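You operate a simulated robot arm through the tools that you are given. There is no shell and no other tool. Be economical: measure what you need, move in short steps, check, and stop when the job is done.

The job below is to be done with a simulated robot arm. You get a single attempt, and the scene is never put back.

Task
Puff the grade 5 filter from the To do tray clean and stand it in the Ready tray.
Fine: in the filter box, hood shut; press the bellows till it shows clean; leave the hood open and the air valve shut.
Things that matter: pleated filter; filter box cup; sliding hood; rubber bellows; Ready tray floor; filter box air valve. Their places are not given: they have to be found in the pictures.

Only the result counts: the job must be done as asked and must still hold three seconds after the hand-in. Knocking over, shifting, dropping, spilling or breaking anything else fails it.

Robot
A 6-joint arm with a two-finger parallel gripper, fixed in place. Base frame: the origin is at the foot of the arm, x ahead of it, y to its left, z up; the work surface is at about z = 804. Readings come in mm, degrees, newtons and seconds.
With the tool pointing down near the work surface it reaches from about 240 to 640 mm from the base axis. Its first joint turns from -66.0 to 66.0 degrees. Payload 2.7 kg.
The tool frame sits at the grasp point between the pads (the TCP): z along the fingers, y along the line on which they close. The tips reach 23 mm beyond it. The gripper opens to 94 mm. The fingers are 38 mm wide and 10 mm thick; the gripper's body (54 by 96 mm) begins 39 mm behind the TCP.
Orientation is that of the tool frame in the base frame, as a unit quaternion [x, y, z, w]. With the fingers straight down and closing along the base's y, the tool's x points along the base's -x, its y along +y and its z along -z.

Tools
- The arm moves only by the tool arm_command. Its argument "motion" is a list of rows, each an object of numbers (a shift or turn left out is 0, a gripper value left out holds the last): "ax", "ay", "az": the turn, a rotation vector about the base's x, y, z in units of 4 degrees (1.0 is 4 degrees); "dx", "dy", "dz": the shift along the base's x, y, z in units of 25 mm (1.0 is 25 mm); "fingers": the finger opening in cm, from 0 to 9.4. In form: [{"ax": .., "ay": .., "az": .., "dx": .., "dy": .., "dz": .., "fingers": ..}, ...]. A call has 1 to 20 rows; each row shifts and turns the commanded pose from where the row before left it. A call with a number of a shift or a turn outside -1 to 1 is refused whole. A row lasts 0.2 s, in which the tool goes at most 50 mm and 8.6 degrees; a call with a longer step from one row to the next is refused whole, and so is a gripper value outside its range. A pose out of reach is approached as far as the arm can. The call stops where the force on the tool passes 50 N (or 10 N more than at its start, if that is more) or the arm is blocked; 0.2 s more then pass. Each finger travels about 45 mm/s and halts on what it meets, pressing with about 43 N; the grip force reading is that of the motor and also rises with nothing between the fingers. The clock runs only during rows and for 0.2 s after the last one: add rows that do not move to give the fingers time. It gives the time, the measured TCP pose, the force on the tool (base axes), the opening and the grip force at its end, in the units of the frame above (readings bear some noise).
- Cameras (640 x 400 px; columns grow to the right, rows downward): "scene" is fixed at [70.9, -424, 1411.8]; the picture's right is [0.86, -0.51, 0.00], its down [-0.32, -0.53, -0.79] and it looks along [0.40, 0.68, -0.62] (base axes); focal length 255 px, centre (320, 200). "wrist" rides on the gripper at [86, 16, -75] in the tool frame; the picture's right is [-0.18, 0.98, 0.00], its down [-0.58, -0.11, -0.81] and it looks along [-0.79, -0.15, 0.59] (tool axes); focal length 243 px, centre (320, 200).
- grab_frame(camera): a new picture of that camera. It takes no simulated time.
- pixel_to_xyz(camera, pixels): there is no depth. For up to 12 entries [column, row, z] of the newest picture of that camera ("zoom" is the newest enlarged one), the place [x, y] in the base frame at which the ray of that pixel passes the height z, good to about 2 mm, but the place of the scene camera against the robot may be out by one fixed shift of up to 18 mm in any direction. It takes no simulated time.
- inspect(camera, box): a new picture of the part [left, top, right, bottom] of that camera's present view, enlarged. It takes no simulated time.
- sign_off(): hands the job in; it is judged then, once.

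Go step by step. Measure first, check grasps and placings, and put right what went wrong. The budget is 80 turns and 46 pictures, counting those below and the enlarged ones. Unless the task says otherwise, let go and move clear before handing in, and close with one line.

The tools are called after "Request:" as name(argument=value, ...) on one line, values as JSON. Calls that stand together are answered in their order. arm_command: Moves the arm, as the interface text tells. Its arguments: {"type":"object","properties":{"motion":{"type":"array","items":{"type":"object","properties":{"ax":{"type":"number"},"ay":{"type":"number"},"az":{"type":"number"},"dx":{"type":"number"},"dy":{"type":"number"},"dz":{"type":"number"},"fingers":{"type":"number"}}}}},"required":["motion"]} The other tools are called the same way: grab_frame (camera) takes a picture; pixel_to_xyz (camera, pixels) gives the place at which the rays of pixels pass given heights; inspect (camera, box) takes an enlarged picture of a part of a camera's view; sign_off () hands the job in.

At the start:

```text
time: 0.0
position: [386.3, 95.7, 1162.9]
orientation: [-0.001, 1.0, 0.0, 0.0]
contact_force: [-0.5, -0.1, 0.7]
grip_width: 94.1
gripper_force: 0.1
```

scene: 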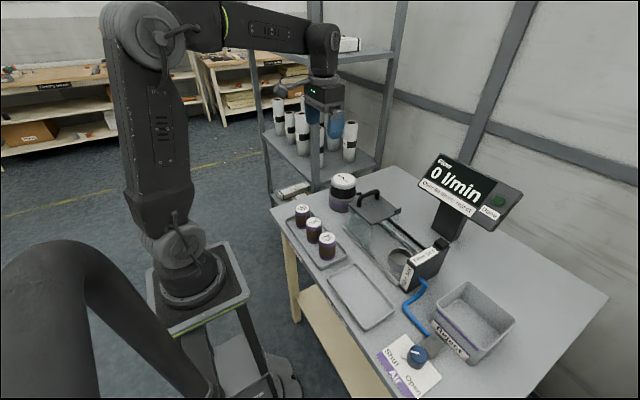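
wrist: 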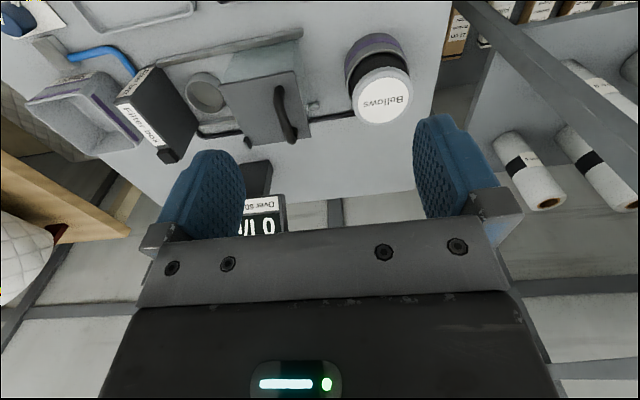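

The scene picture shows three filters in a tray (about 302,215 / 314,230 / 327,245), an empty tray at (360,295), a bellows at (342,190), the filter box with hood at (375,210), and a valve at (417,355). I'll enlarge these areas to read the labels.

Request:
inspect(camera="scene", box=[270, 160, 400, 280])

Request:
inspect(camera="scene", box=[340, 220, 530, 399])

Request:
inspect(camera="scene", box=[330, 145, 530, 295])

```text
3.33 times, centred on (335, 220) of scene
```

zoom: 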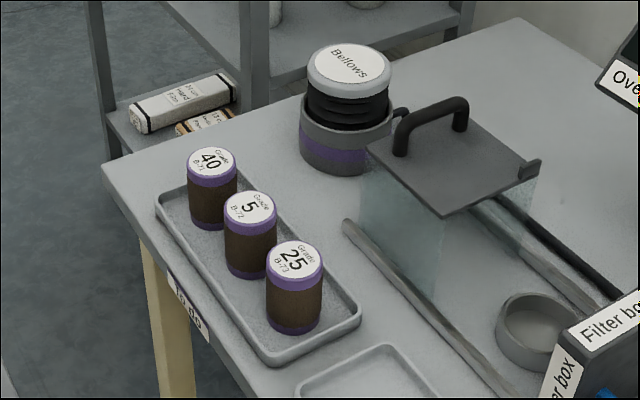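

```text
2.23 times, centred on (435, 310) of scene
```

zoom: 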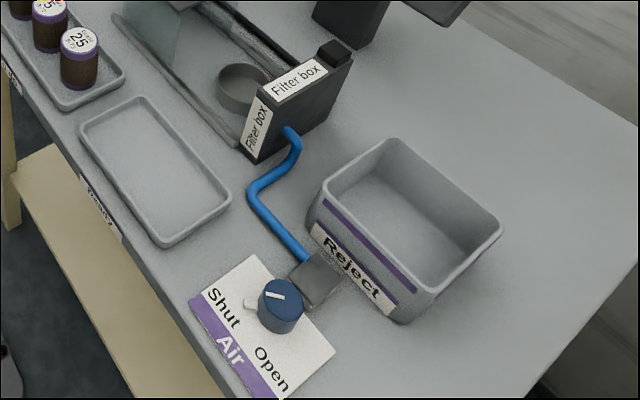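

```text
2.67 times, centred on (430, 220) of scene
```

zoom: 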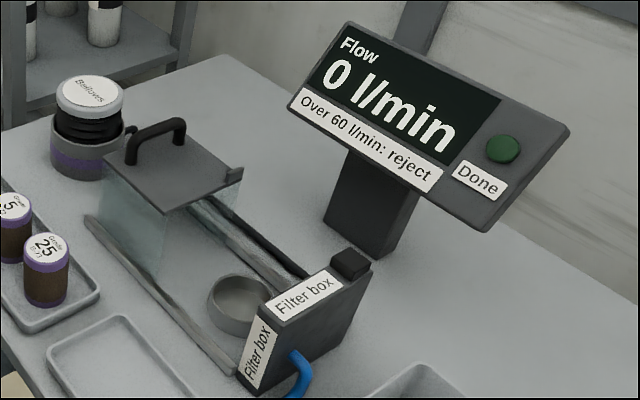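

The middle filter at (314,230) reads Grade 5, the valve points to Shut, and the hood is at its open end, away from the cup. I'll get rough positions from the scene and from the wrist camera.

Request:
grab_frame(camera="scene")

Request:
grab_frame(camera="wrist")

Request:
pixel_to_xyz(camera="scene", pixels=[[302, 209, 865], [314, 223, 865], [327, 239, 865], [343, 180, 890], [360, 297, 806], [399, 258, 825], [417, 352, 840], [372, 193, 920], [475, 320, 850], [441, 243, 890]])

Request:
pixel_to_xyz(camera="wrist", pixels=[[383, 97, 890], [207, 93, 825], [287, 113, 920], [15, 20, 840], [165, 155, 890]])

```text
40 pictures are left
```

scene: 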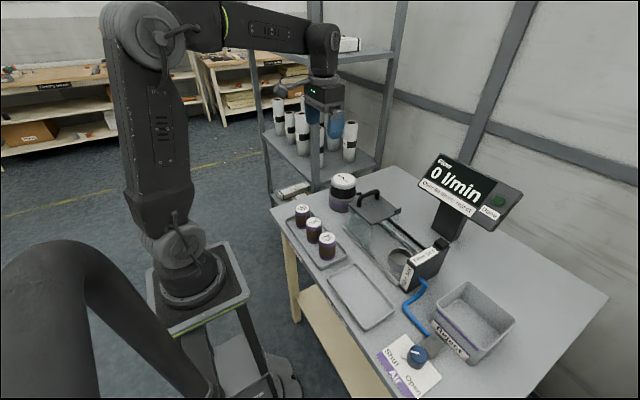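

```text
39 pictures are left
```

wrist: 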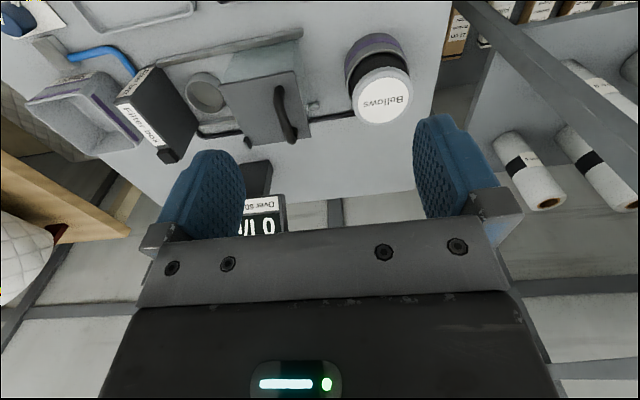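

```text
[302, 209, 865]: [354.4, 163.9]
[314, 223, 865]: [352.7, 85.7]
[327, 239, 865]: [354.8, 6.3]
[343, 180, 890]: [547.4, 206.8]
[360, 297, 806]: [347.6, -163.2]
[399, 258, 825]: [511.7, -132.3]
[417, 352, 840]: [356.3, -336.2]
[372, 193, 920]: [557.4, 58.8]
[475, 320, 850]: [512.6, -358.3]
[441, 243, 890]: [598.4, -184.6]
```

```text
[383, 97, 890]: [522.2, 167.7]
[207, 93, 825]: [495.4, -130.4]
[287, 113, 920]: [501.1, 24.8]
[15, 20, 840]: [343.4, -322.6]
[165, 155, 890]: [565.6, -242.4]
```

The wrist camera sees only the far objects from here. I'll tilt the tool so that it looks down on the trays and measure there.

Request:
arm_command(motion=[{"ay": 1, "dx": -0.3}, {"ay": 1, "dx": -0.3}, {"ay": 1, "dx": -0.3}, {"ay": 1, "dx": -0.3}, {"ay": 1, "dx": -0.3}, {"ay": 1, "dx": -0.3}, {"ay": 1, "dx": -0.3}, {"ay": 1, "dx": -0.3}, {}, {}])

Request:
grab_frame(camera="wrist")

```text
time: 2.2
position: [328.0, 95.6, 1163.1]
orientation: [0.001, 0.961, 0.001, -0.276]
contact_force: [-0.3, -0.2, 0.0]
grip_width: 94.0
gripper_force: 0.2
```

```text
38 pictures are left
```

wrist: 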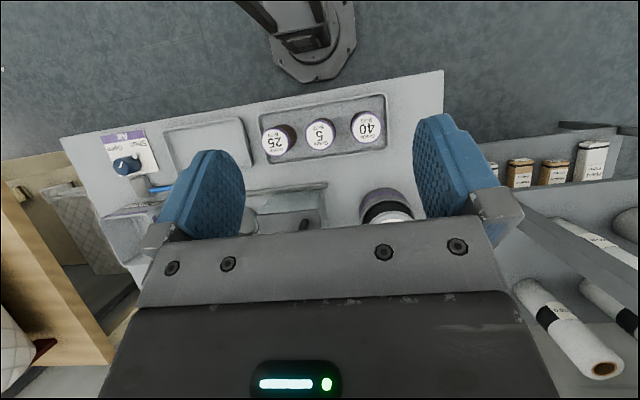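

The wrist view now shows the filters with 5 at (319,133), the Ready tray at (208,145) and the valve at (125,165). I'll enlarge it and measure.

Request:
inspect(camera="wrist", box=[240, 80, 420, 240])

Request:
pixel_to_xyz(camera="wrist", pixels=[[319, 133, 865], [319, 133, 850], [366, 127, 865], [275, 139, 865], [386, 218, 880], [208, 143, 806], [163, 131, 812], [241, 117, 812], [256, 162, 812], [180, 174, 812], [124, 165, 840]])

Request:
pixel_to_xyz(camera="scene", pixels=[[314, 222, 865], [314, 222, 850], [314, 222, 880], [315, 241, 808], [343, 180, 890], [343, 180, 870]])

```text
2.50 times, centred on (330, 160) of wrist
```

zoom: 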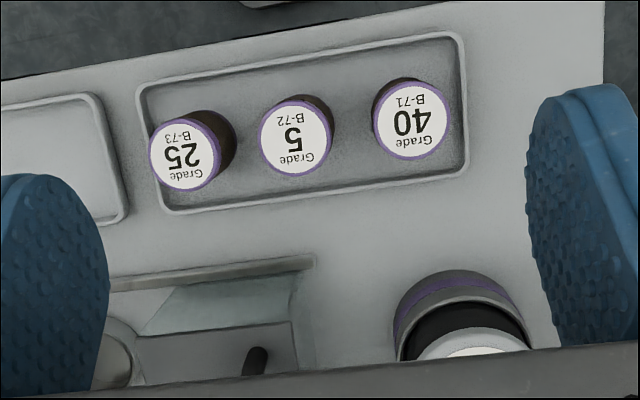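

```text
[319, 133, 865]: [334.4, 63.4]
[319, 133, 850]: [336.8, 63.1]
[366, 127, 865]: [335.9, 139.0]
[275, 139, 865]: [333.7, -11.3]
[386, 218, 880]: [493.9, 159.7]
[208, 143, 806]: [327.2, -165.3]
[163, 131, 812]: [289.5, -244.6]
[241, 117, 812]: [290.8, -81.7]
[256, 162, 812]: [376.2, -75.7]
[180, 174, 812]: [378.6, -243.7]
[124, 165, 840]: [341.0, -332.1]
```

```text
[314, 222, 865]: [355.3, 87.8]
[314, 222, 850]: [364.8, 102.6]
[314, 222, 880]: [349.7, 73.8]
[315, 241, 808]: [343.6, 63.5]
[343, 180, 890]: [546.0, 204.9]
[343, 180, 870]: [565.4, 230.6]
```

Filter 5 is near (335,63) at about 865 high, and the tray spans x 290–378, y -244 to -77. Next I'll move to look at the filter box from above.

Request:
arm_command(motion=[{"dx": 0.9, "dy": -0.8, "dz": -0.3}, {"dx": 0.9, "dy": -0.8, "dz": -0.3}, {"dx": 0.9, "dy": -0.8, "dz": -0.3}, {"dx": 0.9, "dy": -0.8, "dz": -0.3}, {"dx": 0.9, "dy": -0.8, "dz": -0.3}, {"dx": 0.9, "dy": -0.8, "dz": -0.3}, {"dx": 0.9, "dy": -0.8, "dz": -0.3}, {}, {}])

Request:
grab_frame(camera="wrist")

```text
time: 4.2
position: [476.5, -42.4, 1102.5]
orientation: [-0.001, 0.962, 0.0, -0.274]
contact_force: [0.1, 0.6, 0.0]
grip_width: 94.1
gripper_force: 0.0
out of reach, approached as far as the arm can: row 7
```

```text
36 pictures are left
```

wrist: 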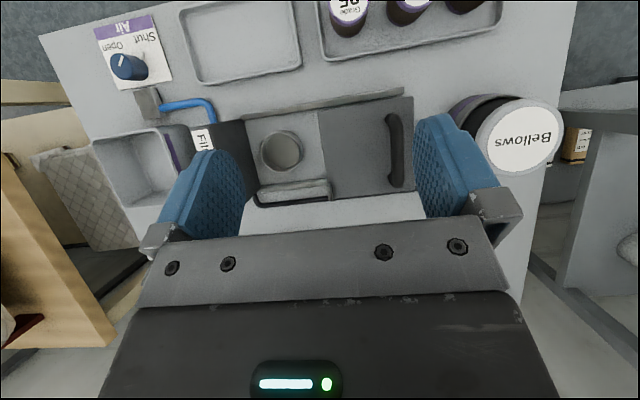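

The cup is at (282,151), the hood top spans (320–413, 95–195) with its handle at (396,150), and the bellows top is at (522,138). I'll enlarge this and measure at several heights.

Request:
inspect(camera="wrist", box=[200, 70, 430, 214])

Request:
pixel_to_xyz(camera="wrist", pixels=[[282, 151, 825], [282, 151, 840], [395, 118, 920], [398, 182, 920], [396, 150, 900], [522, 138, 890], [522, 138, 910], [522, 138, 930], [320, 111, 890], [333, 199, 890], [125, 65, 840]])

Request:
pixel_to_xyz(camera="scene", pixels=[[399, 257, 825], [399, 257, 840], [357, 198, 920], [377, 190, 920], [367, 193, 900], [343, 180, 890], [343, 180, 910], [343, 180, 930]])

```text
2.78 times, centred on (315, 142) of wrist
```

zoom: 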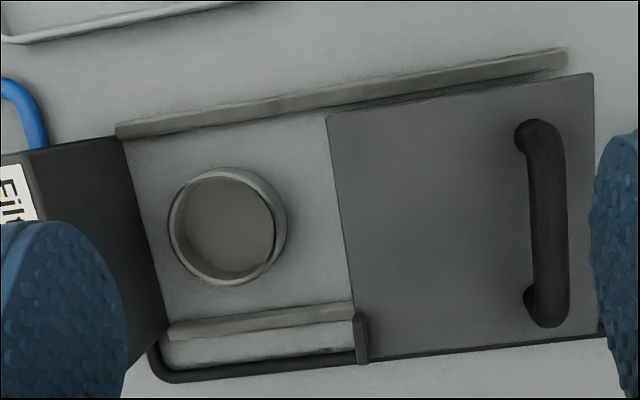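

```text
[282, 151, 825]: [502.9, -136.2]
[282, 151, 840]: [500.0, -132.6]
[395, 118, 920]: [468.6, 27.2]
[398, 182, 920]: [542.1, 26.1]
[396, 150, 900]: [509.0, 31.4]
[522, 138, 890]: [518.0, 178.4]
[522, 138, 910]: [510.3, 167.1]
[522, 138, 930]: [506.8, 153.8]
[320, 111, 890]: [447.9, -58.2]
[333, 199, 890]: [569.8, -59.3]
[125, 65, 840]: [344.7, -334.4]
```

```text
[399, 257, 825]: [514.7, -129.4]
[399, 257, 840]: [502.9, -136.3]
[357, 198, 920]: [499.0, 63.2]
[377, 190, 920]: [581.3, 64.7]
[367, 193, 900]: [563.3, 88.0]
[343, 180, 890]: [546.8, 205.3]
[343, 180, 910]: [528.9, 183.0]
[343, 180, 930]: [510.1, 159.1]
```

The readings give the bellows top at about (508,165,914), the handle at (503,26,918) and the cup at (501,-135). I'll go above the grade 5 filter with the tool vertical.

Request:
arm_command(motion=[{"dx": -0.565, "dy": 0.42, "dz": -0.5, "ay": -0.8, "fingers": 6.8}, {"dx": -0.565, "dy": 0.42, "dz": -0.6, "ay": -0.8}, {"dx": -0.565, "dy": 0.42, "dz": -0.6, "ay": -0.8}, {"dx": -0.565, "dy": 0.42, "dz": -0.6, "ay": -0.8}, {"dx": -0.565, "dy": 0.42, "dz": -0.6, "ay": -0.8}, {"dx": -0.565, "dy": 0.42, "dz": -0.6, "ay": -0.8}, {"dx": -0.565, "dy": 0.42, "dz": -0.6, "ay": -0.8}, {"dx": -0.565, "dy": 0.42, "dz": -0.6, "ay": -0.8}, {"dx": -0.565, "dy": 0.42, "dz": -0.6, "ay": -0.8}, {"dx": -0.565, "dy": 0.42, "dz": -0.6, "ay": -0.8}, {}, {}])

Request:
grab_frame(camera="wrist")

```text
time: 6.8
position: [332.6, 60.2, 955.2]
orientation: [0.0, 1.0, 0.001, 0.0]
contact_force: [-0.1, 0.3, 0.4]
grip_width: 67.8
gripper_force: 0.1
```

```text
34 pictures are left
```

wrist: 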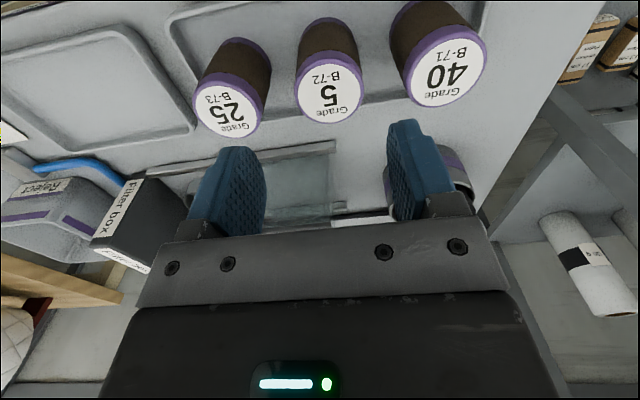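

The grade 5 cap is centred at about (329,93). I'll measure it at several heights.

Request:
pixel_to_xyz(camera="wrist", pixels=[[329, 95, 860], [329, 95, 870], [329, 95, 880], [295, 92, 865], [363, 88, 865], [333, 124, 865], [326, 64, 865], [328, 17, 808], [300, 33, 808], [358, 28, 808], [231, 112, 865], [442, 79, 865]])

```text
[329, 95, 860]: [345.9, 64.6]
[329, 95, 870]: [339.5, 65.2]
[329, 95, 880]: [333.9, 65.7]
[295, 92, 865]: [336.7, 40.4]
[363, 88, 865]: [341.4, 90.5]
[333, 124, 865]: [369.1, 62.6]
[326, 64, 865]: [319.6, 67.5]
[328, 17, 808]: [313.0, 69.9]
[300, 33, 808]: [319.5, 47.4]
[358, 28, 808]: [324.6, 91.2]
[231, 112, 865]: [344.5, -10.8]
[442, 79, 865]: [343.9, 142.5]
```

Intersecting the two views, the cap top is at z≈881, centred at (333,65) with a diameter of about 45. I'll descend and grip high on the filter, at TCP z≈860.

Request:
arm_command(motion=[{"dx": 0.04, "dy": 0.21}, {"dz": -0.76}, {"dz": -0.76}, {"dz": -0.76}, {"dz": -0.76}, {"dz": -0.76}, {}, {"fingers": 3.6}, {}, {}, {}])

Request:
grab_frame(camera="wrist")

```text
time: 9.2
position: [333.4, 65.5, 861.1]
orientation: [0.0, 1.0, 0.001, 0.0]
contact_force: [-0.7, -0.7, -0.4]
grip_width: 46.6
gripper_force: 42.8
```

```text
33 pictures are left
```

wrist: 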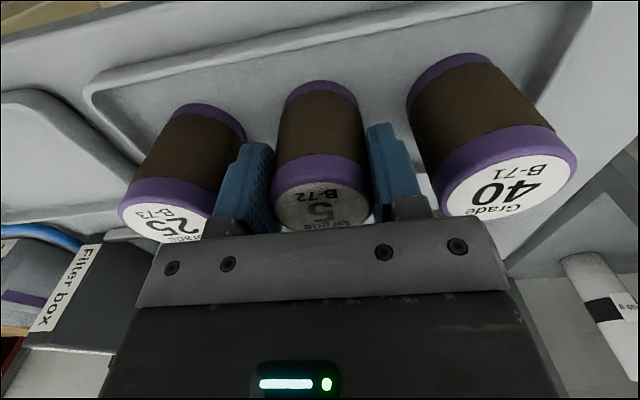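

The grip reads 46.6 mm at 42.8 N, so the filter is held. I'll lift it and carry it above the cup at z≈1000, where the cup can be seen past the filter.

Request:
arm_command(motion=[{"dz": 0.5}, {"dz": 0.9}, {"dz": 0.9}, {"dz": 0.9}, {"dz": 0.9}, {"dz": 0.5}, {"dx": 0.725, "dy": -0.885, "dz": 0.1}, {"dx": 0.725, "dy": -0.885, "dz": 0.1}, {"dx": 0.725, "dy": -0.885, "dz": 0.1}, {"dx": 0.725, "dy": -0.885, "dz": 0.1}, {"dx": 0.725, "dy": -0.885, "dz": 0.1}, {"dx": 0.725, "dy": -0.885, "dz": 0.1}, {"dx": 0.725, "dy": -0.885, "dz": 0.1}, {"dx": 0.725, "dy": -0.885, "dz": 0.1}, {"dx": 0.725, "dy": -0.885, "dz": 0.1}, {}, {}])

Request:
inspect(camera="wrist", box=[200, 0, 440, 150])

Request:
grab_frame(camera="wrist")

```text
time: 12.8
position: [497.0, -133.9, 995.6]
orientation: [0.0, 1.0, 0.0, 0.0]
contact_force: [-0.1, 0.4, -1.0]
grip_width: 46.9
gripper_force: 43.1
```

```text
2.67 times, centred on (320, 75) of wrist
```

zoom: 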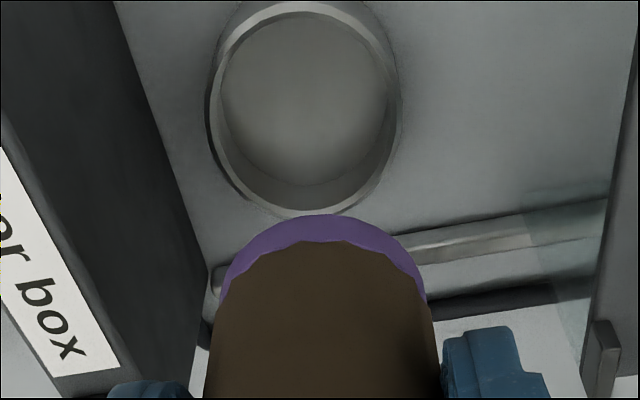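

```text
31 pictures are left
```

wrist: 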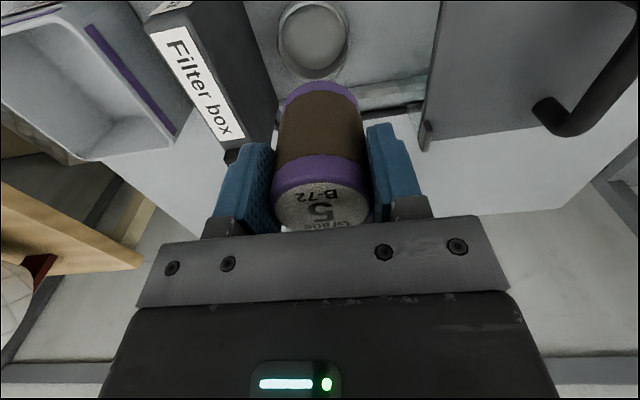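

The cup rim is clearly visible, with its inner edge running from about 219 to 388 in columns and 12 to 207 in rows of the zoom. I'll convert these points.

Request:
pixel_to_xyz(camera="zoom", pixels=[[303, 12, 825], [303, 207, 825], [219, 105, 825], [388, 105, 825], [303, 12, 835], [303, 207, 835], [219, 105, 835], [388, 105, 835], [207, 115, 825], [402, 115, 825], [210, 205, 806], [600, 200, 806]])

Request:
pixel_to_xyz(camera="wrist", pixels=[[313, 41, 825], [313, 41, 835], [318, 82, 922]])

```text
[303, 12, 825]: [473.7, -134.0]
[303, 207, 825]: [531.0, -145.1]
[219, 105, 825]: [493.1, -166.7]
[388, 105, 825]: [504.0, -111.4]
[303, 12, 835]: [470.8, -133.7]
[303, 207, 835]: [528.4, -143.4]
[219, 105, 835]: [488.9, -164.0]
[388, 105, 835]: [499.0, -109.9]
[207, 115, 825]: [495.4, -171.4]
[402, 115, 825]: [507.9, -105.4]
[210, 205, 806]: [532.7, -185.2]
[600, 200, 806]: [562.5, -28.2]
```

```text
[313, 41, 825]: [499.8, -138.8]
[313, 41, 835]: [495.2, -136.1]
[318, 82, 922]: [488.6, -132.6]
```

The cup centre works out at about (500.5,-137), with a 56 mm inner diameter against the 46.6 mm filter. I'll lower to just above the rim and check.

Request:
arm_command(motion=[{"dx": 0.14, "dy": -0.12, "dz": -0.8}, {"dz": -0.8}, {"dz": -0.8}, {"dz": -0.8}, {"dz": -0.8}, {}])

Request:
inspect(camera="wrist", box=[200, 0, 440, 150])

Request:
inspect(camera="scene", box=[340, 180, 468, 260])

```text
time: 14.2
position: [499.4, -133.9, 897.9]
orientation: [0.0, 1.0, 0.001, 0.0]
contact_force: [1.0, -0.7, -1.0]
grip_width: 46.8
gripper_force: 43.1
```

```text
2.67 times, centred on (320, 75) of wrist
```

zoom: 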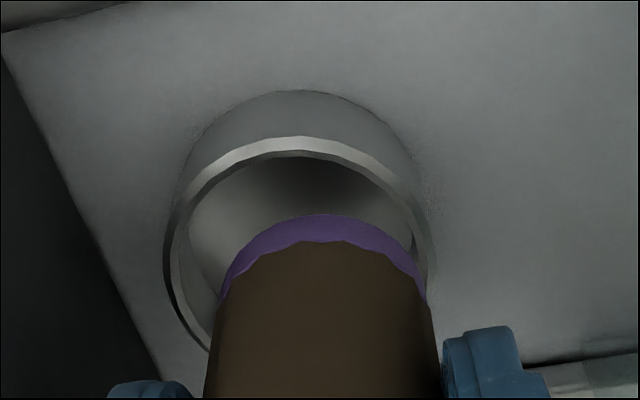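

```text
5.00 times, centred on (404, 220) of scene
```

zoom: 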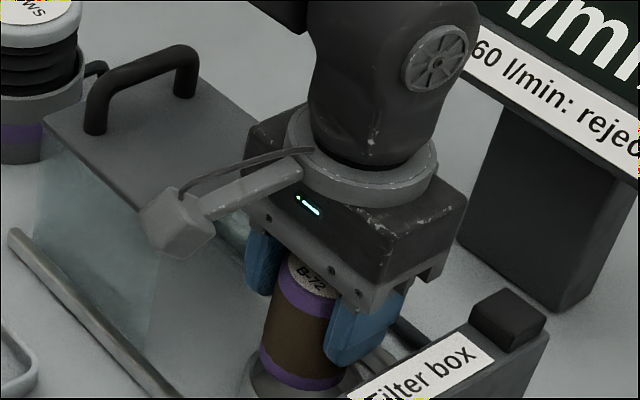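

The cup sits slightly to -y and +x of the filter: the rim centre is near column 300 and the filter near 320 in the zoom. I'll shift by about (+3,-4) and descend with care.

Request:
arm_command(motion=[{"dx": 0.12, "dy": -0.15}, {}, {"dz": -0.5}, {"dz": -0.4}, {}])

Request:
inspect(camera="wrist", box=[200, 0, 440, 150])

```text
time: 15.4
position: [504.6, -140.5, 875.8]
orientation: [0.001, 1.0, 0.001, 0.0]
contact_force: [-0.6, -0.3, -1.4]
grip_width: 46.7
gripper_force: 43.4
```

```text
2.67 times, centred on (320, 75) of wrist
```

zoom: 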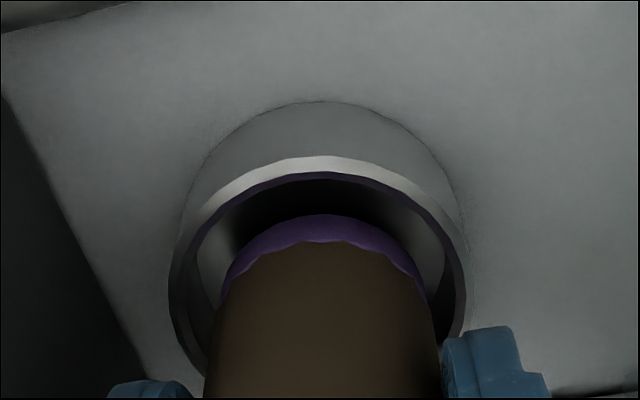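

The filter is centred in y, and the front gap looks a little wide, so I'll ease back about 2 mm in x and lower gently.

Request:
arm_command(motion=[{"dx": -0.1}, {"dz": -0.2}, {"dz": -0.2}, {}])

```text
time: 16.4
position: [501.7, -138.6, 864.6]
orientation: [0.001, 1.0, 0.001, 0.0]
contact_force: [-0.6, -0.2, 0.7]
grip_width: 46.9
gripper_force: 43.0
```

No contact yet, so I'll continue down in small steps.

Request:
arm_command(motion=[{"dz": -0.1}, {}])

Request:
inspect(camera="wrist", box=[200, 0, 440, 150])

```text
time: 17.0
position: [501.4, -139.6, 863.5]
orientation: [0.0, 1.0, 0.002, 0.001]
contact_force: [-0.1, 0.9, -0.8]
grip_width: 47.0
gripper_force: 43.1
```

```text
2.67 times, centred on (320, 75) of wrist
```

zoom: 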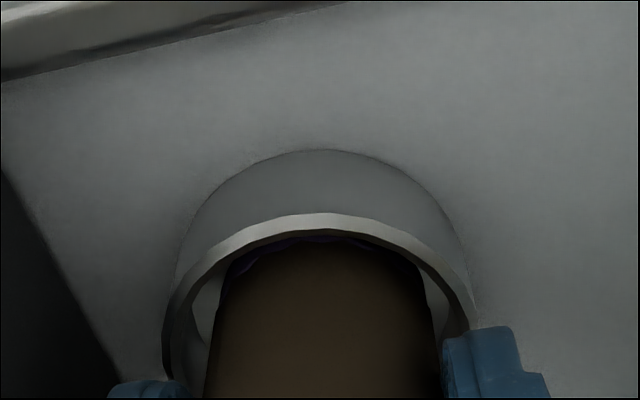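

The filter is well inside the rim and still shows no contact, so I'll keep lowering in 2 mm steps.

Request:
arm_command(motion=[{"dz": -0.08}, {"dz": -0.08}, {}])

```text
time: 17.8
position: [501.5, -139.4, 859.6]
orientation: [-0.001, 1.0, 0.001, 0.002]
contact_force: [-5.3, 1.5, 23.2]
grip_width: 46.9
gripper_force: 42.4
```

A force of 23 N shows the filter resting on the cup floor. I'll ease up a touch, release and rise.

Request:
arm_command(motion=[{"dz": 0.05}, {"fingers": 6.6}, {}, {}, {"dz": 0.5}, {"dz": 0.9}, {"dz": 0.9}, {"dz": 0.9}, {"dz": 0.9}, {"dz": 0.9}, {}])

Request:
grab_frame(camera="wrist")

```text
time: 20.2
position: [502.3, -137.6, 984.1]
orientation: [0.0, 1.0, 0.0, 0.0]
contact_force: [0.3, -1.0, -0.3]
grip_width: 65.9
gripper_force: 0.1
```

```text
26 pictures are left
```

wrist: 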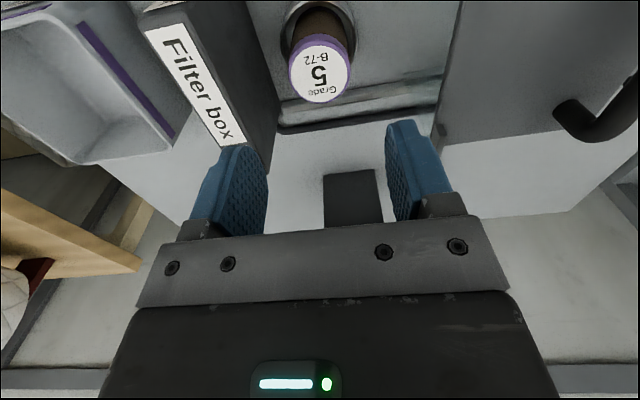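

The filter stands upright in the cup at (319,70). Next I'll move over the hood handle.

Request:
arm_command(motion=[{"dy": 0.94}, {"dy": 0.94}, {"dy": 0.94}, {"dy": 0.94}, {"dy": 0.94}, {"dy": 0.94}, {"dy": 0.94, "fingers": 5.0}, {}, {}])

Request:
grab_frame(camera="wrist")

```text
time: 22.2
position: [502.2, 25.6, 982.8]
orientation: [0.0, 1.0, 0.0, 0.001]
contact_force: [-0.3, 0.0, -0.8]
grip_width: 49.8
gripper_force: 0.0
```

```text
25 pictures are left
```

wrist: 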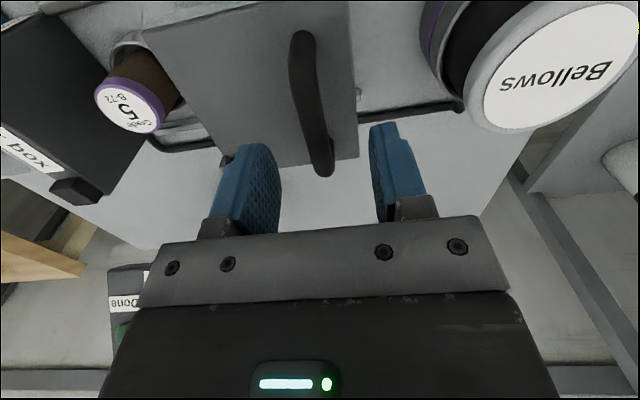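

The handle bar lies between the fingers, about 5 mm toward -y. I'll correct that, descend around it and close on it.

Request:
arm_command(motion=[{"dy": -0.2, "dz": -0.5}, {"dz": -0.7}, {"dz": -0.7}, {"dz": -0.5}, {"dz": -0.3}, {}])

Request:
grab_frame(camera="wrist")

```text
time: 23.2
position: [504.0, 20.2, 935.5]
orientation: [-0.001, 1.0, 0.001, 0.004]
contact_force: [-1.8, 0.8, 5.1]
grip_width: 50.1
gripper_force: 0.0
stopped in row 5: the force on the tool passed its limit (the readings are from after the stop); the commanded pose is now the measured one
```

```text
24 pictures are left
```

wrist: 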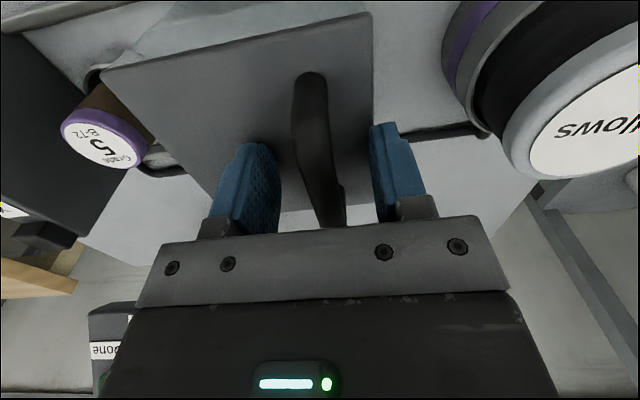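

The fingertips touched the hood plate at about z 912. I'll lift 3 mm and close on the bar.

Request:
arm_command(motion=[{"dz": 0.15}, {"fingers": 0.6}, {}, {}, {}, {}])

```text
time: 24.6
position: [503.5, 19.5, 938.7]
orientation: [0.0, 1.0, 0.001, 0.003]
contact_force: [-0.3, -0.5, -2.3]
grip_width: 13.7
gripper_force: 45.0
```

The bar is gripped at 13.7 mm. I'll slide the hood toward -y over the cup.

Request:
arm_command(motion=[{"dy": -0.4}, {"dy": -0.5}, {"dy": -0.5}, {"dy": -0.5}, {"dy": -0.5}, {"dy": -0.5}, {"dy": -0.5}, {"dy": -0.5}, {"dy": -0.5}, {}])

Request:
grab_frame(camera="scene")

```text
time: 26.8
position: [503.1, -89.8, 938.8]
orientation: [0.0, 1.0, 0.0, 0.003]
contact_force: [-9.9, 0.2, 6.5]
grip_width: 13.6
gripper_force: 45.0
```

```text
23 pictures are left
```

scene: 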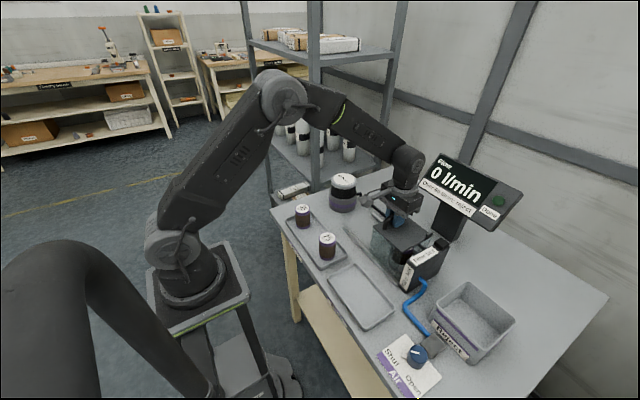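

Hood is nearly at the block, so I'll keep sliding in small steps until it stops.

Request:
arm_command(motion=[{"dy": -0.2}, {"dy": -0.2}, {"dy": -0.2}, {"dy": -0.2}, {"dy": -0.2}, {"dy": -0.2}, {"dy": -0.2}, {"dy": -0.2}, {}])

Request:
inspect(camera="scene", box=[340, 180, 468, 300])

```text
time: 28.3
position: [503.1, -110.3, 939.4]
orientation: [0.0, 1.0, 0.007, 0.003]
contact_force: [-6.5, 10.8, 4.1]
grip_width: 13.6
gripper_force: 44.7
stopped in row 7: the force on the tool passed its limit (the readings are from after the stop); the commanded pose is now the measured one
```

```text
3.33 times, centred on (404, 240) of scene
```

zoom: 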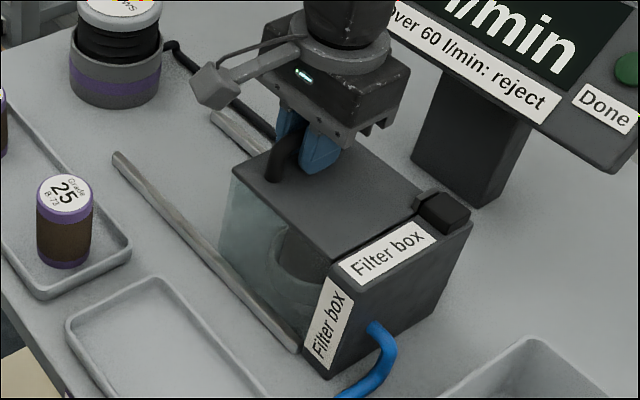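

The hood is against the block. I'll release, rise, and go to look at the air valve, because the flow display probably needs air.

Request:
arm_command(motion=[{"fingers": 5.0}, {}, {}, {"dz": 0.8}, {"dz": 0.8}, {"dz": 0.8}, {"dx": -0.8, "dy": -0.95}, {"dx": -0.8, "dy": -0.95}, {"dx": -0.8, "dy": -0.95}, {"dx": -0.8, "dy": -0.95}, {"dx": -0.8, "dy": -0.95}, {"dx": -0.8, "dy": -0.95}, {"dx": -0.8, "dy": -0.95}, {"dx": -0.8, "dy": -0.95}, {"dy": -0.95}, {"dz": -0.8}, {}, {}])

Request:
grab_frame(camera="wrist")

```text
time: 32.1
position: [341.7, -325.0, 977.5]
orientation: [-0.002, 1.0, 0.006, 0.003]
contact_force: [0.3, 0.2, -0.2]
grip_width: 49.9
gripper_force: 0.1
```

```text
21 pictures are left
```

wrist: 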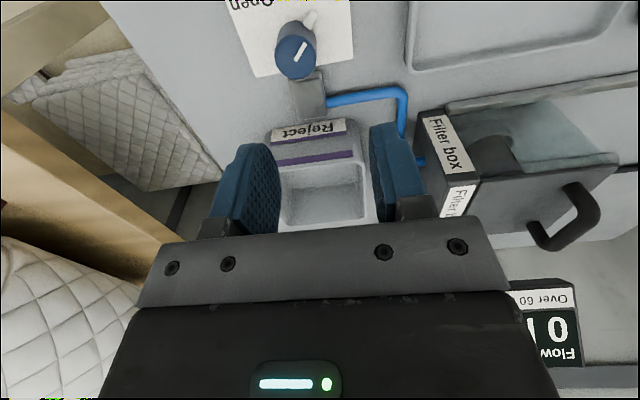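

Request:
inspect(camera="wrist", box=[216, 0, 376, 100])

Request:
inspect(camera="scene", box=[364, 324, 460, 399])

Request:
pixel_to_xyz(camera="wrist", pixels=[[298, 57, 830], [298, 57, 840], [298, 57, 850], [276, 50, 840], [317, 50, 840], [297, 78, 840]])

```text
4.00 times, centred on (296, 50) of wrist
```

zoom: 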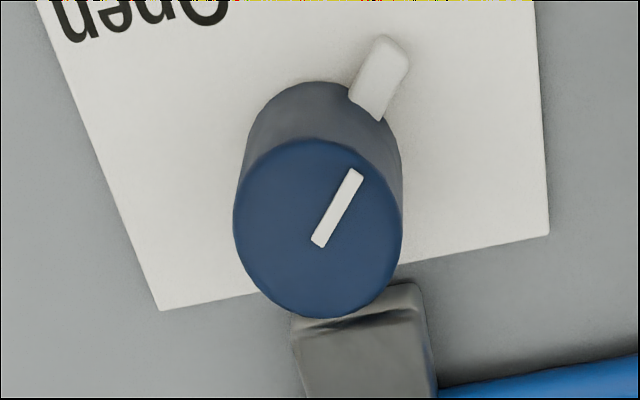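

```text
5.33 times, centred on (412, 362) of scene
```

zoom: 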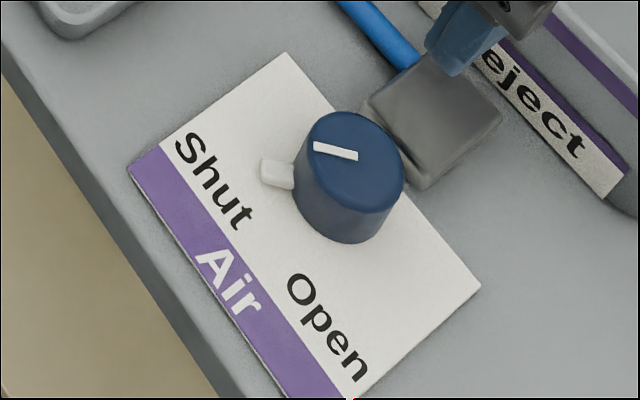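

```text
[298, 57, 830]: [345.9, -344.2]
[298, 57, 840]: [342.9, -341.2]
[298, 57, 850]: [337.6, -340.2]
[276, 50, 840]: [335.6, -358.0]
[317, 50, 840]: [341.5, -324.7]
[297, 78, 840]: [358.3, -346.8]
```

The knob is round, its top is at z≈831, its centre is near (343.5,-341.5), and its lever points to Shut (toward -x,+y). Open is a counter-clockwise turn of about 70–80°, so I'll pre-turn the gripper -36° and approach.

Request:
arm_command(motion=[{"az": -0.9, "dy": -0.066, "dx": 0.007, "dz": -0.3}, {"az": -0.9, "dy": -0.066, "dx": 0.007, "dz": -0.3}, {"az": -0.9, "dy": -0.066, "dx": 0.007, "dz": -0.3}, {"az": -0.9, "dy": -0.066, "dx": 0.007, "dz": -0.3}, {"az": -0.9, "dy": -0.066, "dx": 0.007, "dz": -0.3}, {"az": -0.9, "dy": -0.066, "dx": 0.007, "dz": -0.3}, {"az": -0.9, "dy": -0.066, "dx": 0.007, "dz": -0.3}, {"az": -0.9, "dy": -0.066, "dx": 0.007, "dz": -0.3}, {"az": -0.9, "dy": -0.066, "dx": 0.007, "dz": -0.3}, {"az": -0.9, "dy": -0.066, "dx": 0.007, "dz": -0.3}, {"dz": -0.6}, {}])

Request:
grab_frame(camera="wrist")

```text
time: 34.7
position: [346.2, -343.3, 887.1]
orientation: [0.309, 0.951, 0.004, 0.005]
contact_force: [1.0, 0.0, 0.6]
grip_width: 50.0
gripper_force: 0.0
```

```text
18 pictures are left
```

wrist: 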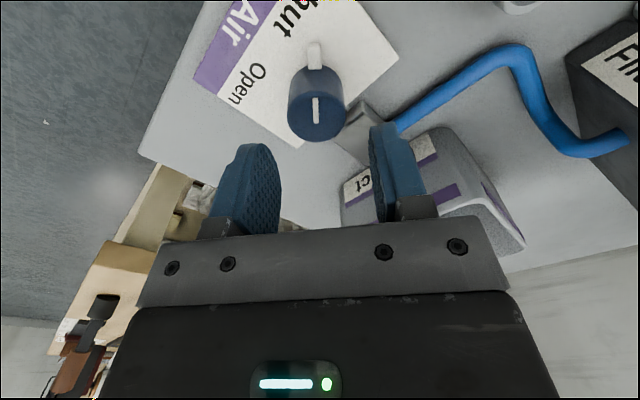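

The knob is centred between the fingers at (317,112), with the lever in line with the tool. I'll lower to TCP z≈844 and close.

Request:
arm_command(motion=[{"dz": -0.6}, {"dz": -0.6}, {"dz": -0.5}, {}, {"fingers": 2.6}, {}, {}, {}])

Request:
grab_frame(camera="wrist")

```text
time: 36.5
position: [344.6, -344.7, 844.4]
orientation: [0.308, 0.951, 0.004, 0.005]
contact_force: [-11.3, -17.5, -5.5]
grip_width: 34.7
gripper_force: 44.9
```

```text
17 pictures are left
```

wrist: 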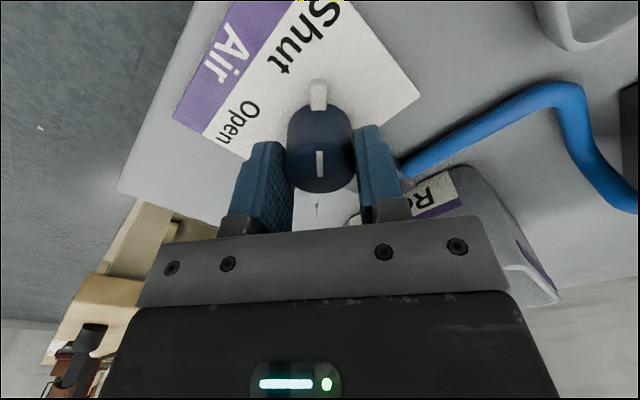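

The knob is gripped at 34.7 mm. I'll turn it counter-clockwise by 72°.

Request:
arm_command(motion=[{"az": 0.5, "dx": -0.03, "dy": -0.04}, {"az": 0.9}, {"az": 0.9}, {"az": 0.9}, {"az": 0.9}, {"az": 0.9}, {"az": 0.9}, {"az": 0.9}, {"az": 0.9}, {"az": 0.9}, {"az": 0.9}, {"az": 0.9}, {"az": 0.9}, {"az": 0.9}, {"az": 0.9}, {"az": 0.9}, {"az": 0.9}, {"az": 0.9}, {"az": 0.9}, {}])

Request:
inspect(camera="scene", box=[340, 130, 540, 399])

```text
time: 40.7
position: [346.2, -344.5, 845.9]
orientation: [-0.267, 0.964, 0.005, 0.002]
contact_force: [1.9, -31.0, -22.3]
grip_width: 34.7
gripper_force: 45.2
```

```text
1.49 times, centred on (440, 264) of scene
```

zoom: 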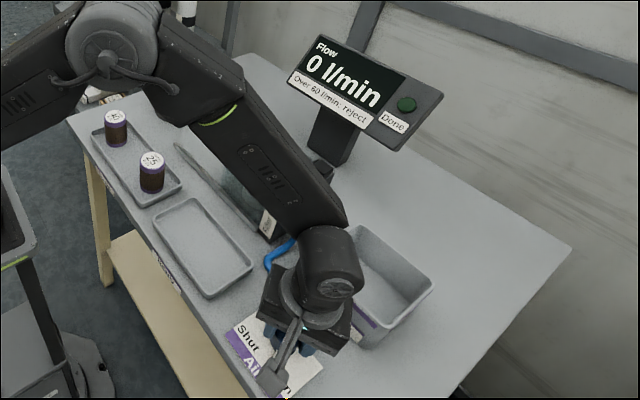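

The tool has turned 67° and the flow still reads 0. I'll check the lever in the wrist view.

Request:
grab_frame(camera="wrist")

```text
15 pictures are left
```

wrist: 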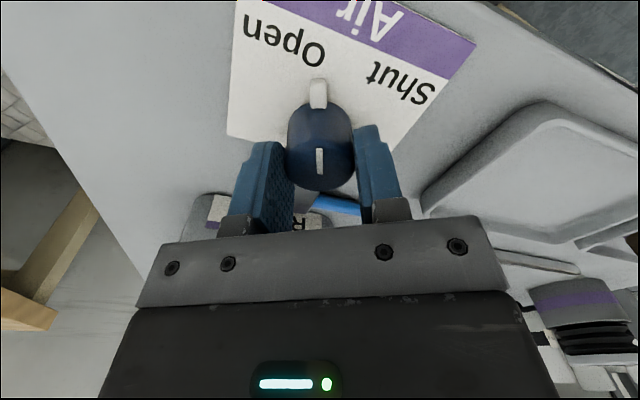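

The lever followed and nearly points at Open. I'll turn a few degrees more toward its stop, then release and rise.

Request:
arm_command(motion=[{"az": 0.6, "dy": -0.04}, {"az": 0.6}, {"az": 0.6}, {}, {"fingers": 5.0}, {}, {}, {"dz": 0.8}, {"dz": 0.9}, {"dz": 0.9}, {"dz": 0.9}, {"dz": 0.9}, {"dz": 0.9}, {}])

Request:
grab_frame(camera="wrist")

```text
time: 43.7
position: [344.3, -345.2, 978.8]
orientation: [-0.327, 0.945, 0.007, 0.001]
contact_force: [-0.8, 0.1, 0.1]
grip_width: 50.2
gripper_force: 0.0
```

```text
14 pictures are left
```

wrist: 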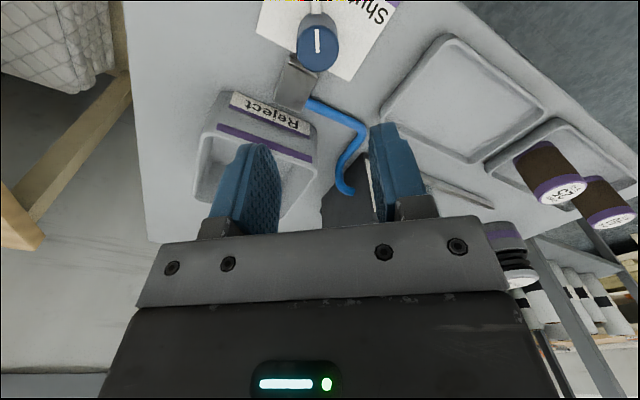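

The valve now points at Open. I'll go to the bellows with closed fingers, flying high over the hood.

Request:
arm_command(motion=[{"dz": 0.9, "az": -0.5, "fingers": 0}, {"dz": 0.9, "az": -0.5}, {"dz": 0.6, "az": -0.5}, {"dx": 0.33, "dy": 0.95, "az": -0.5}, {"dx": 0.33, "dy": 0.95, "az": -0.5}, {"dx": 0.33, "dy": 0.95, "az": -0.5}, {"dx": 0.33, "dy": 0.95, "az": -0.5}, {"dx": 0.33, "dy": 0.95, "az": -0.5}, {"dx": 0.33, "dy": 0.95, "az": -0.5}, {"dx": 0.33, "dy": 0.95, "az": -0.5}, {"dx": 0.33, "dy": 0.95, "az": -0.5}, {"dx": 0.33, "dy": 0.95, "az": -0.5}, {"dx": 0.33, "dy": 0.95, "az": -0.5}, {"dx": 0.33, "dy": 0.95, "az": -0.5}, {"dx": 0.33, "dy": 0.95, "az": -0.5}, {"dx": 0.33, "dy": 0.95, "az": -0.5}, {"dx": 0.33, "dy": 0.95, "az": -0.5}, {"dx": 0.33, "dy": 0.95, "az": -0.5}, {"dx": 0.33, "dy": 0.95, "az": -0.5}, {"dx": 0.33, "dy": 0.95}])

Request:
arm_command(motion=[{"dx": 0.3, "dy": 0.95}, {"dx": 0.3, "dy": 0.95}, {"dx": 0.25, "dy": 0.95}, {"dx": 0.1, "dy": 0.7}, {}])

Request:
grab_frame(camera="wrist")

Request:
grab_frame(camera="scene")

```text
time: 47.9
position: [484.2, 59.6, 1037.8]
orientation: [-0.001, 1.0, 0.005, 0.003]
contact_force: [0.0, -0.4, 0.0]
grip_width: 0.2
gripper_force: 42.4
```

```text
time: 49.1
position: [507.4, 147.4, 1037.4]
orientation: [-0.002, 1.0, 0.006, 0.003]
contact_force: [0.0, -0.6, -0.5]
grip_width: 0.1
gripper_force: 42.5
```

```text
13 pictures are left
```

wrist: 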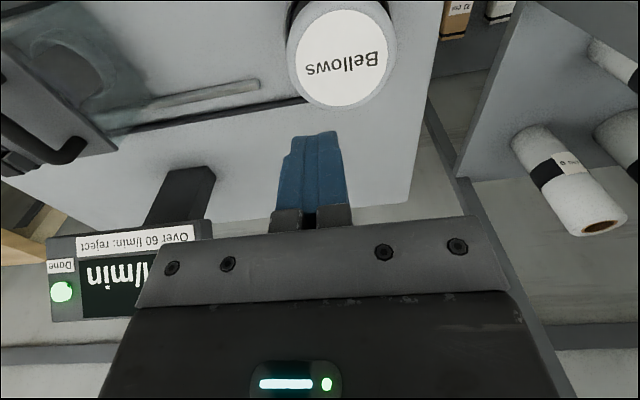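

```text
12 pictures are left
```

scene: 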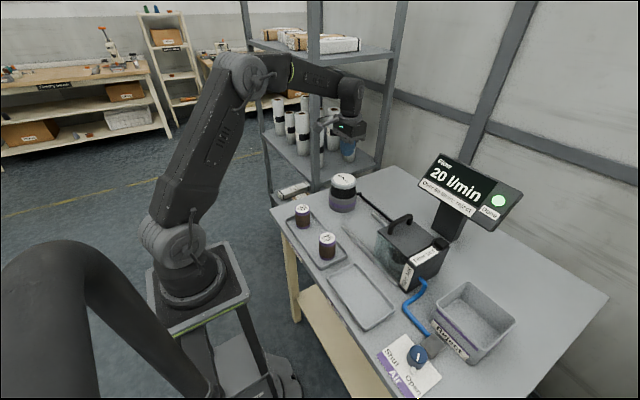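

With the valve open, the display reads 20 l/min and the Done lamp is bright. I'll look at it closely.

Request:
inspect(camera="scene", box=[410, 145, 530, 220])

```text
5.33 times, centred on (470, 182) of scene
```

zoom: 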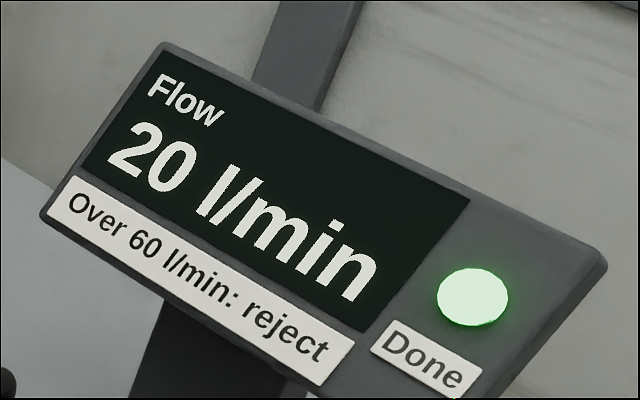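

Flow is 20, which is below the reject limit, so the filter isn't torn. I'll locate the bellows top and press once, then look again.

Request:
pixel_to_xyz(camera="wrist", pixels=[[342, 58, 900], [342, 58, 915], [342, 58, 930]])

```text
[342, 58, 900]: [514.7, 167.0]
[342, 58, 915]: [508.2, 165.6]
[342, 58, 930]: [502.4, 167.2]
```

All views agree on the bellows at (508,166,915). I'll move over it and come down to just above.

Request:
arm_command(motion=[{"dy": 0.74, "dx": 0.03}, {"dz": -0.8}, {"dz": -0.8}, {"dz": -0.8}, {"dz": -0.8}, {"dz": -0.2}, {}, {"dz": -0.2}, {"dz": -0.2}, {"dz": -0.2}, {"dz": -0.2}, {"dz": -0.2}, {"dz": -0.2}, {}])

Request:
inspect(camera="scene", box=[320, 145, 530, 276])

```text
time: 52.1
position: [508.2, 167.0, 923.4]
orientation: [-0.002, 1.0, 0.006, 0.004]
contact_force: [-0.3, 1.7, 4.1]
grip_width: 0.0
gripper_force: 42.1
```

```text
3.05 times, centred on (425, 210) of scene
```

zoom: 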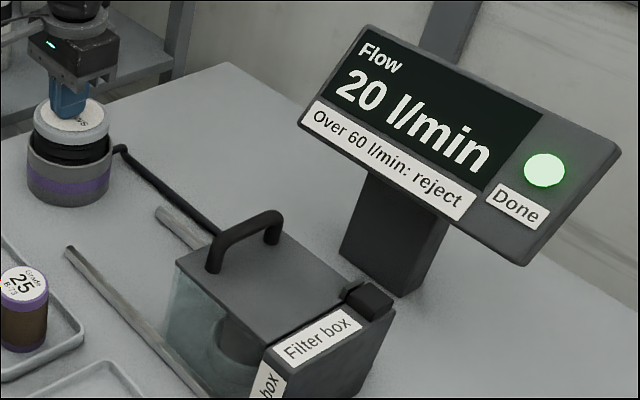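

Contact was made and the bellows is compressing softly. I'll finish the stroke until it stops, then let it rise.

Request:
arm_command(motion=[{"dz": -0.2}, {"dz": -0.2}, {"dz": -0.2}, {"dz": -0.2}, {"dz": -0.2}, {"dz": -0.2}, {}])

Request:
arm_command(motion=[{"dz": 0.5}, {"dz": 0.5}, {"dz": 0.5}, {"dz": 0.5}, {}])

Request:
inspect(camera="scene", box=[320, 145, 530, 276])

```text
time: 53.5
position: [509.9, 167.1, 899.2]
orientation: [-0.002, 1.0, 0.006, 0.003]
contact_force: [-6.6, -1.7, 11.7]
grip_width: 0.1
gripper_force: 42.0
stopped in row 7: the force on the tool passed its limit (the readings are from after the stop); the commanded pose is now the measured one
```

```text
time: 54.7
position: [508.5, 166.5, 948.0]
orientation: [-0.001, 1.0, 0.007, 0.004]
contact_force: [-0.8, 0.4, 0.2]
grip_width: 0.0
gripper_force: 42.5
```

```text
3.05 times, centred on (425, 210) of scene
```

zoom: 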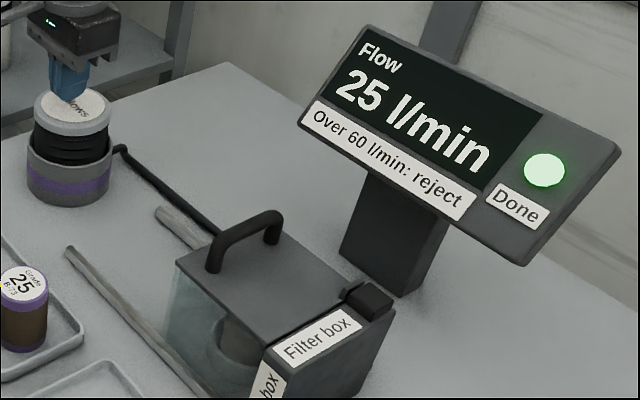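

One stroke raised the flow from 20 to 25. I'll do two more strokes and look again.

Request:
arm_command(motion=[{"dz": -0.5}, {"dz": -0.5}, {"dz": -0.5}, {"dz": -0.38}, {}, {"dz": 0.5}, {"dz": 0.5}, {"dz": 0.5}, {"dz": 0.38}, {}, {"dz": -0.5}, {"dz": -0.5}, {"dz": -0.5}, {"dz": -0.38}, {}, {"dz": 0.5}, {"dz": 0.5}, {"dz": 0.5}, {"dz": 0.38}, {}])

Request:
inspect(camera="scene", box=[320, 145, 530, 276])

```text
time: 58.9
position: [510.8, 166.7, 948.2]
orientation: [-0.002, 1.0, 0.007, 0.004]
contact_force: [0.3, 0.0, 0.3]
grip_width: 0.1
gripper_force: 41.9
```

```text
3.05 times, centred on (425, 210) of scene
```

zoom: 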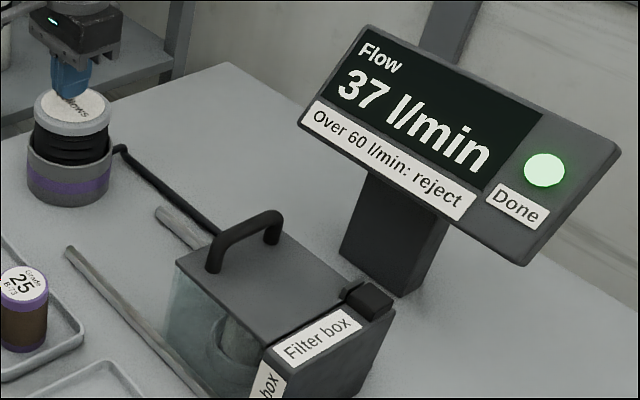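

Flow is 37, rising about 6 per stroke. I'll do two more strokes and look.

Request:
arm_command(motion=[{"dz": -0.5}, {"dz": -0.5}, {"dz": -0.5}, {"dz": -0.38}, {}, {"dz": 0.5}, {"dz": 0.5}, {"dz": 0.5}, {"dz": 0.38}, {}, {"dz": -0.5}, {"dz": -0.5}, {"dz": -0.5}, {"dz": -0.38}, {}, {"dz": 0.5}, {"dz": 0.5}, {"dz": 0.5}, {"dz": 0.38}, {}])

Request:
inspect(camera="scene", box=[320, 145, 530, 276])

```text
time: 63.1
position: [507.8, 165.5, 947.7]
orientation: [-0.002, 1.0, 0.006, 0.004]
contact_force: [-0.4, 0.2, -0.6]
grip_width: 0.0
gripper_force: 42.6
```

```text
3.05 times, centred on (425, 210) of scene
```

zoom: 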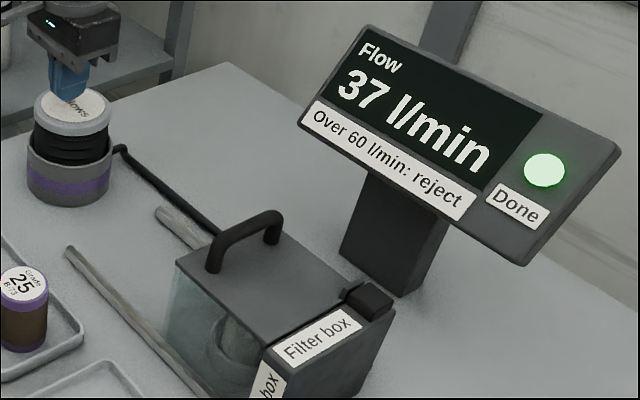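

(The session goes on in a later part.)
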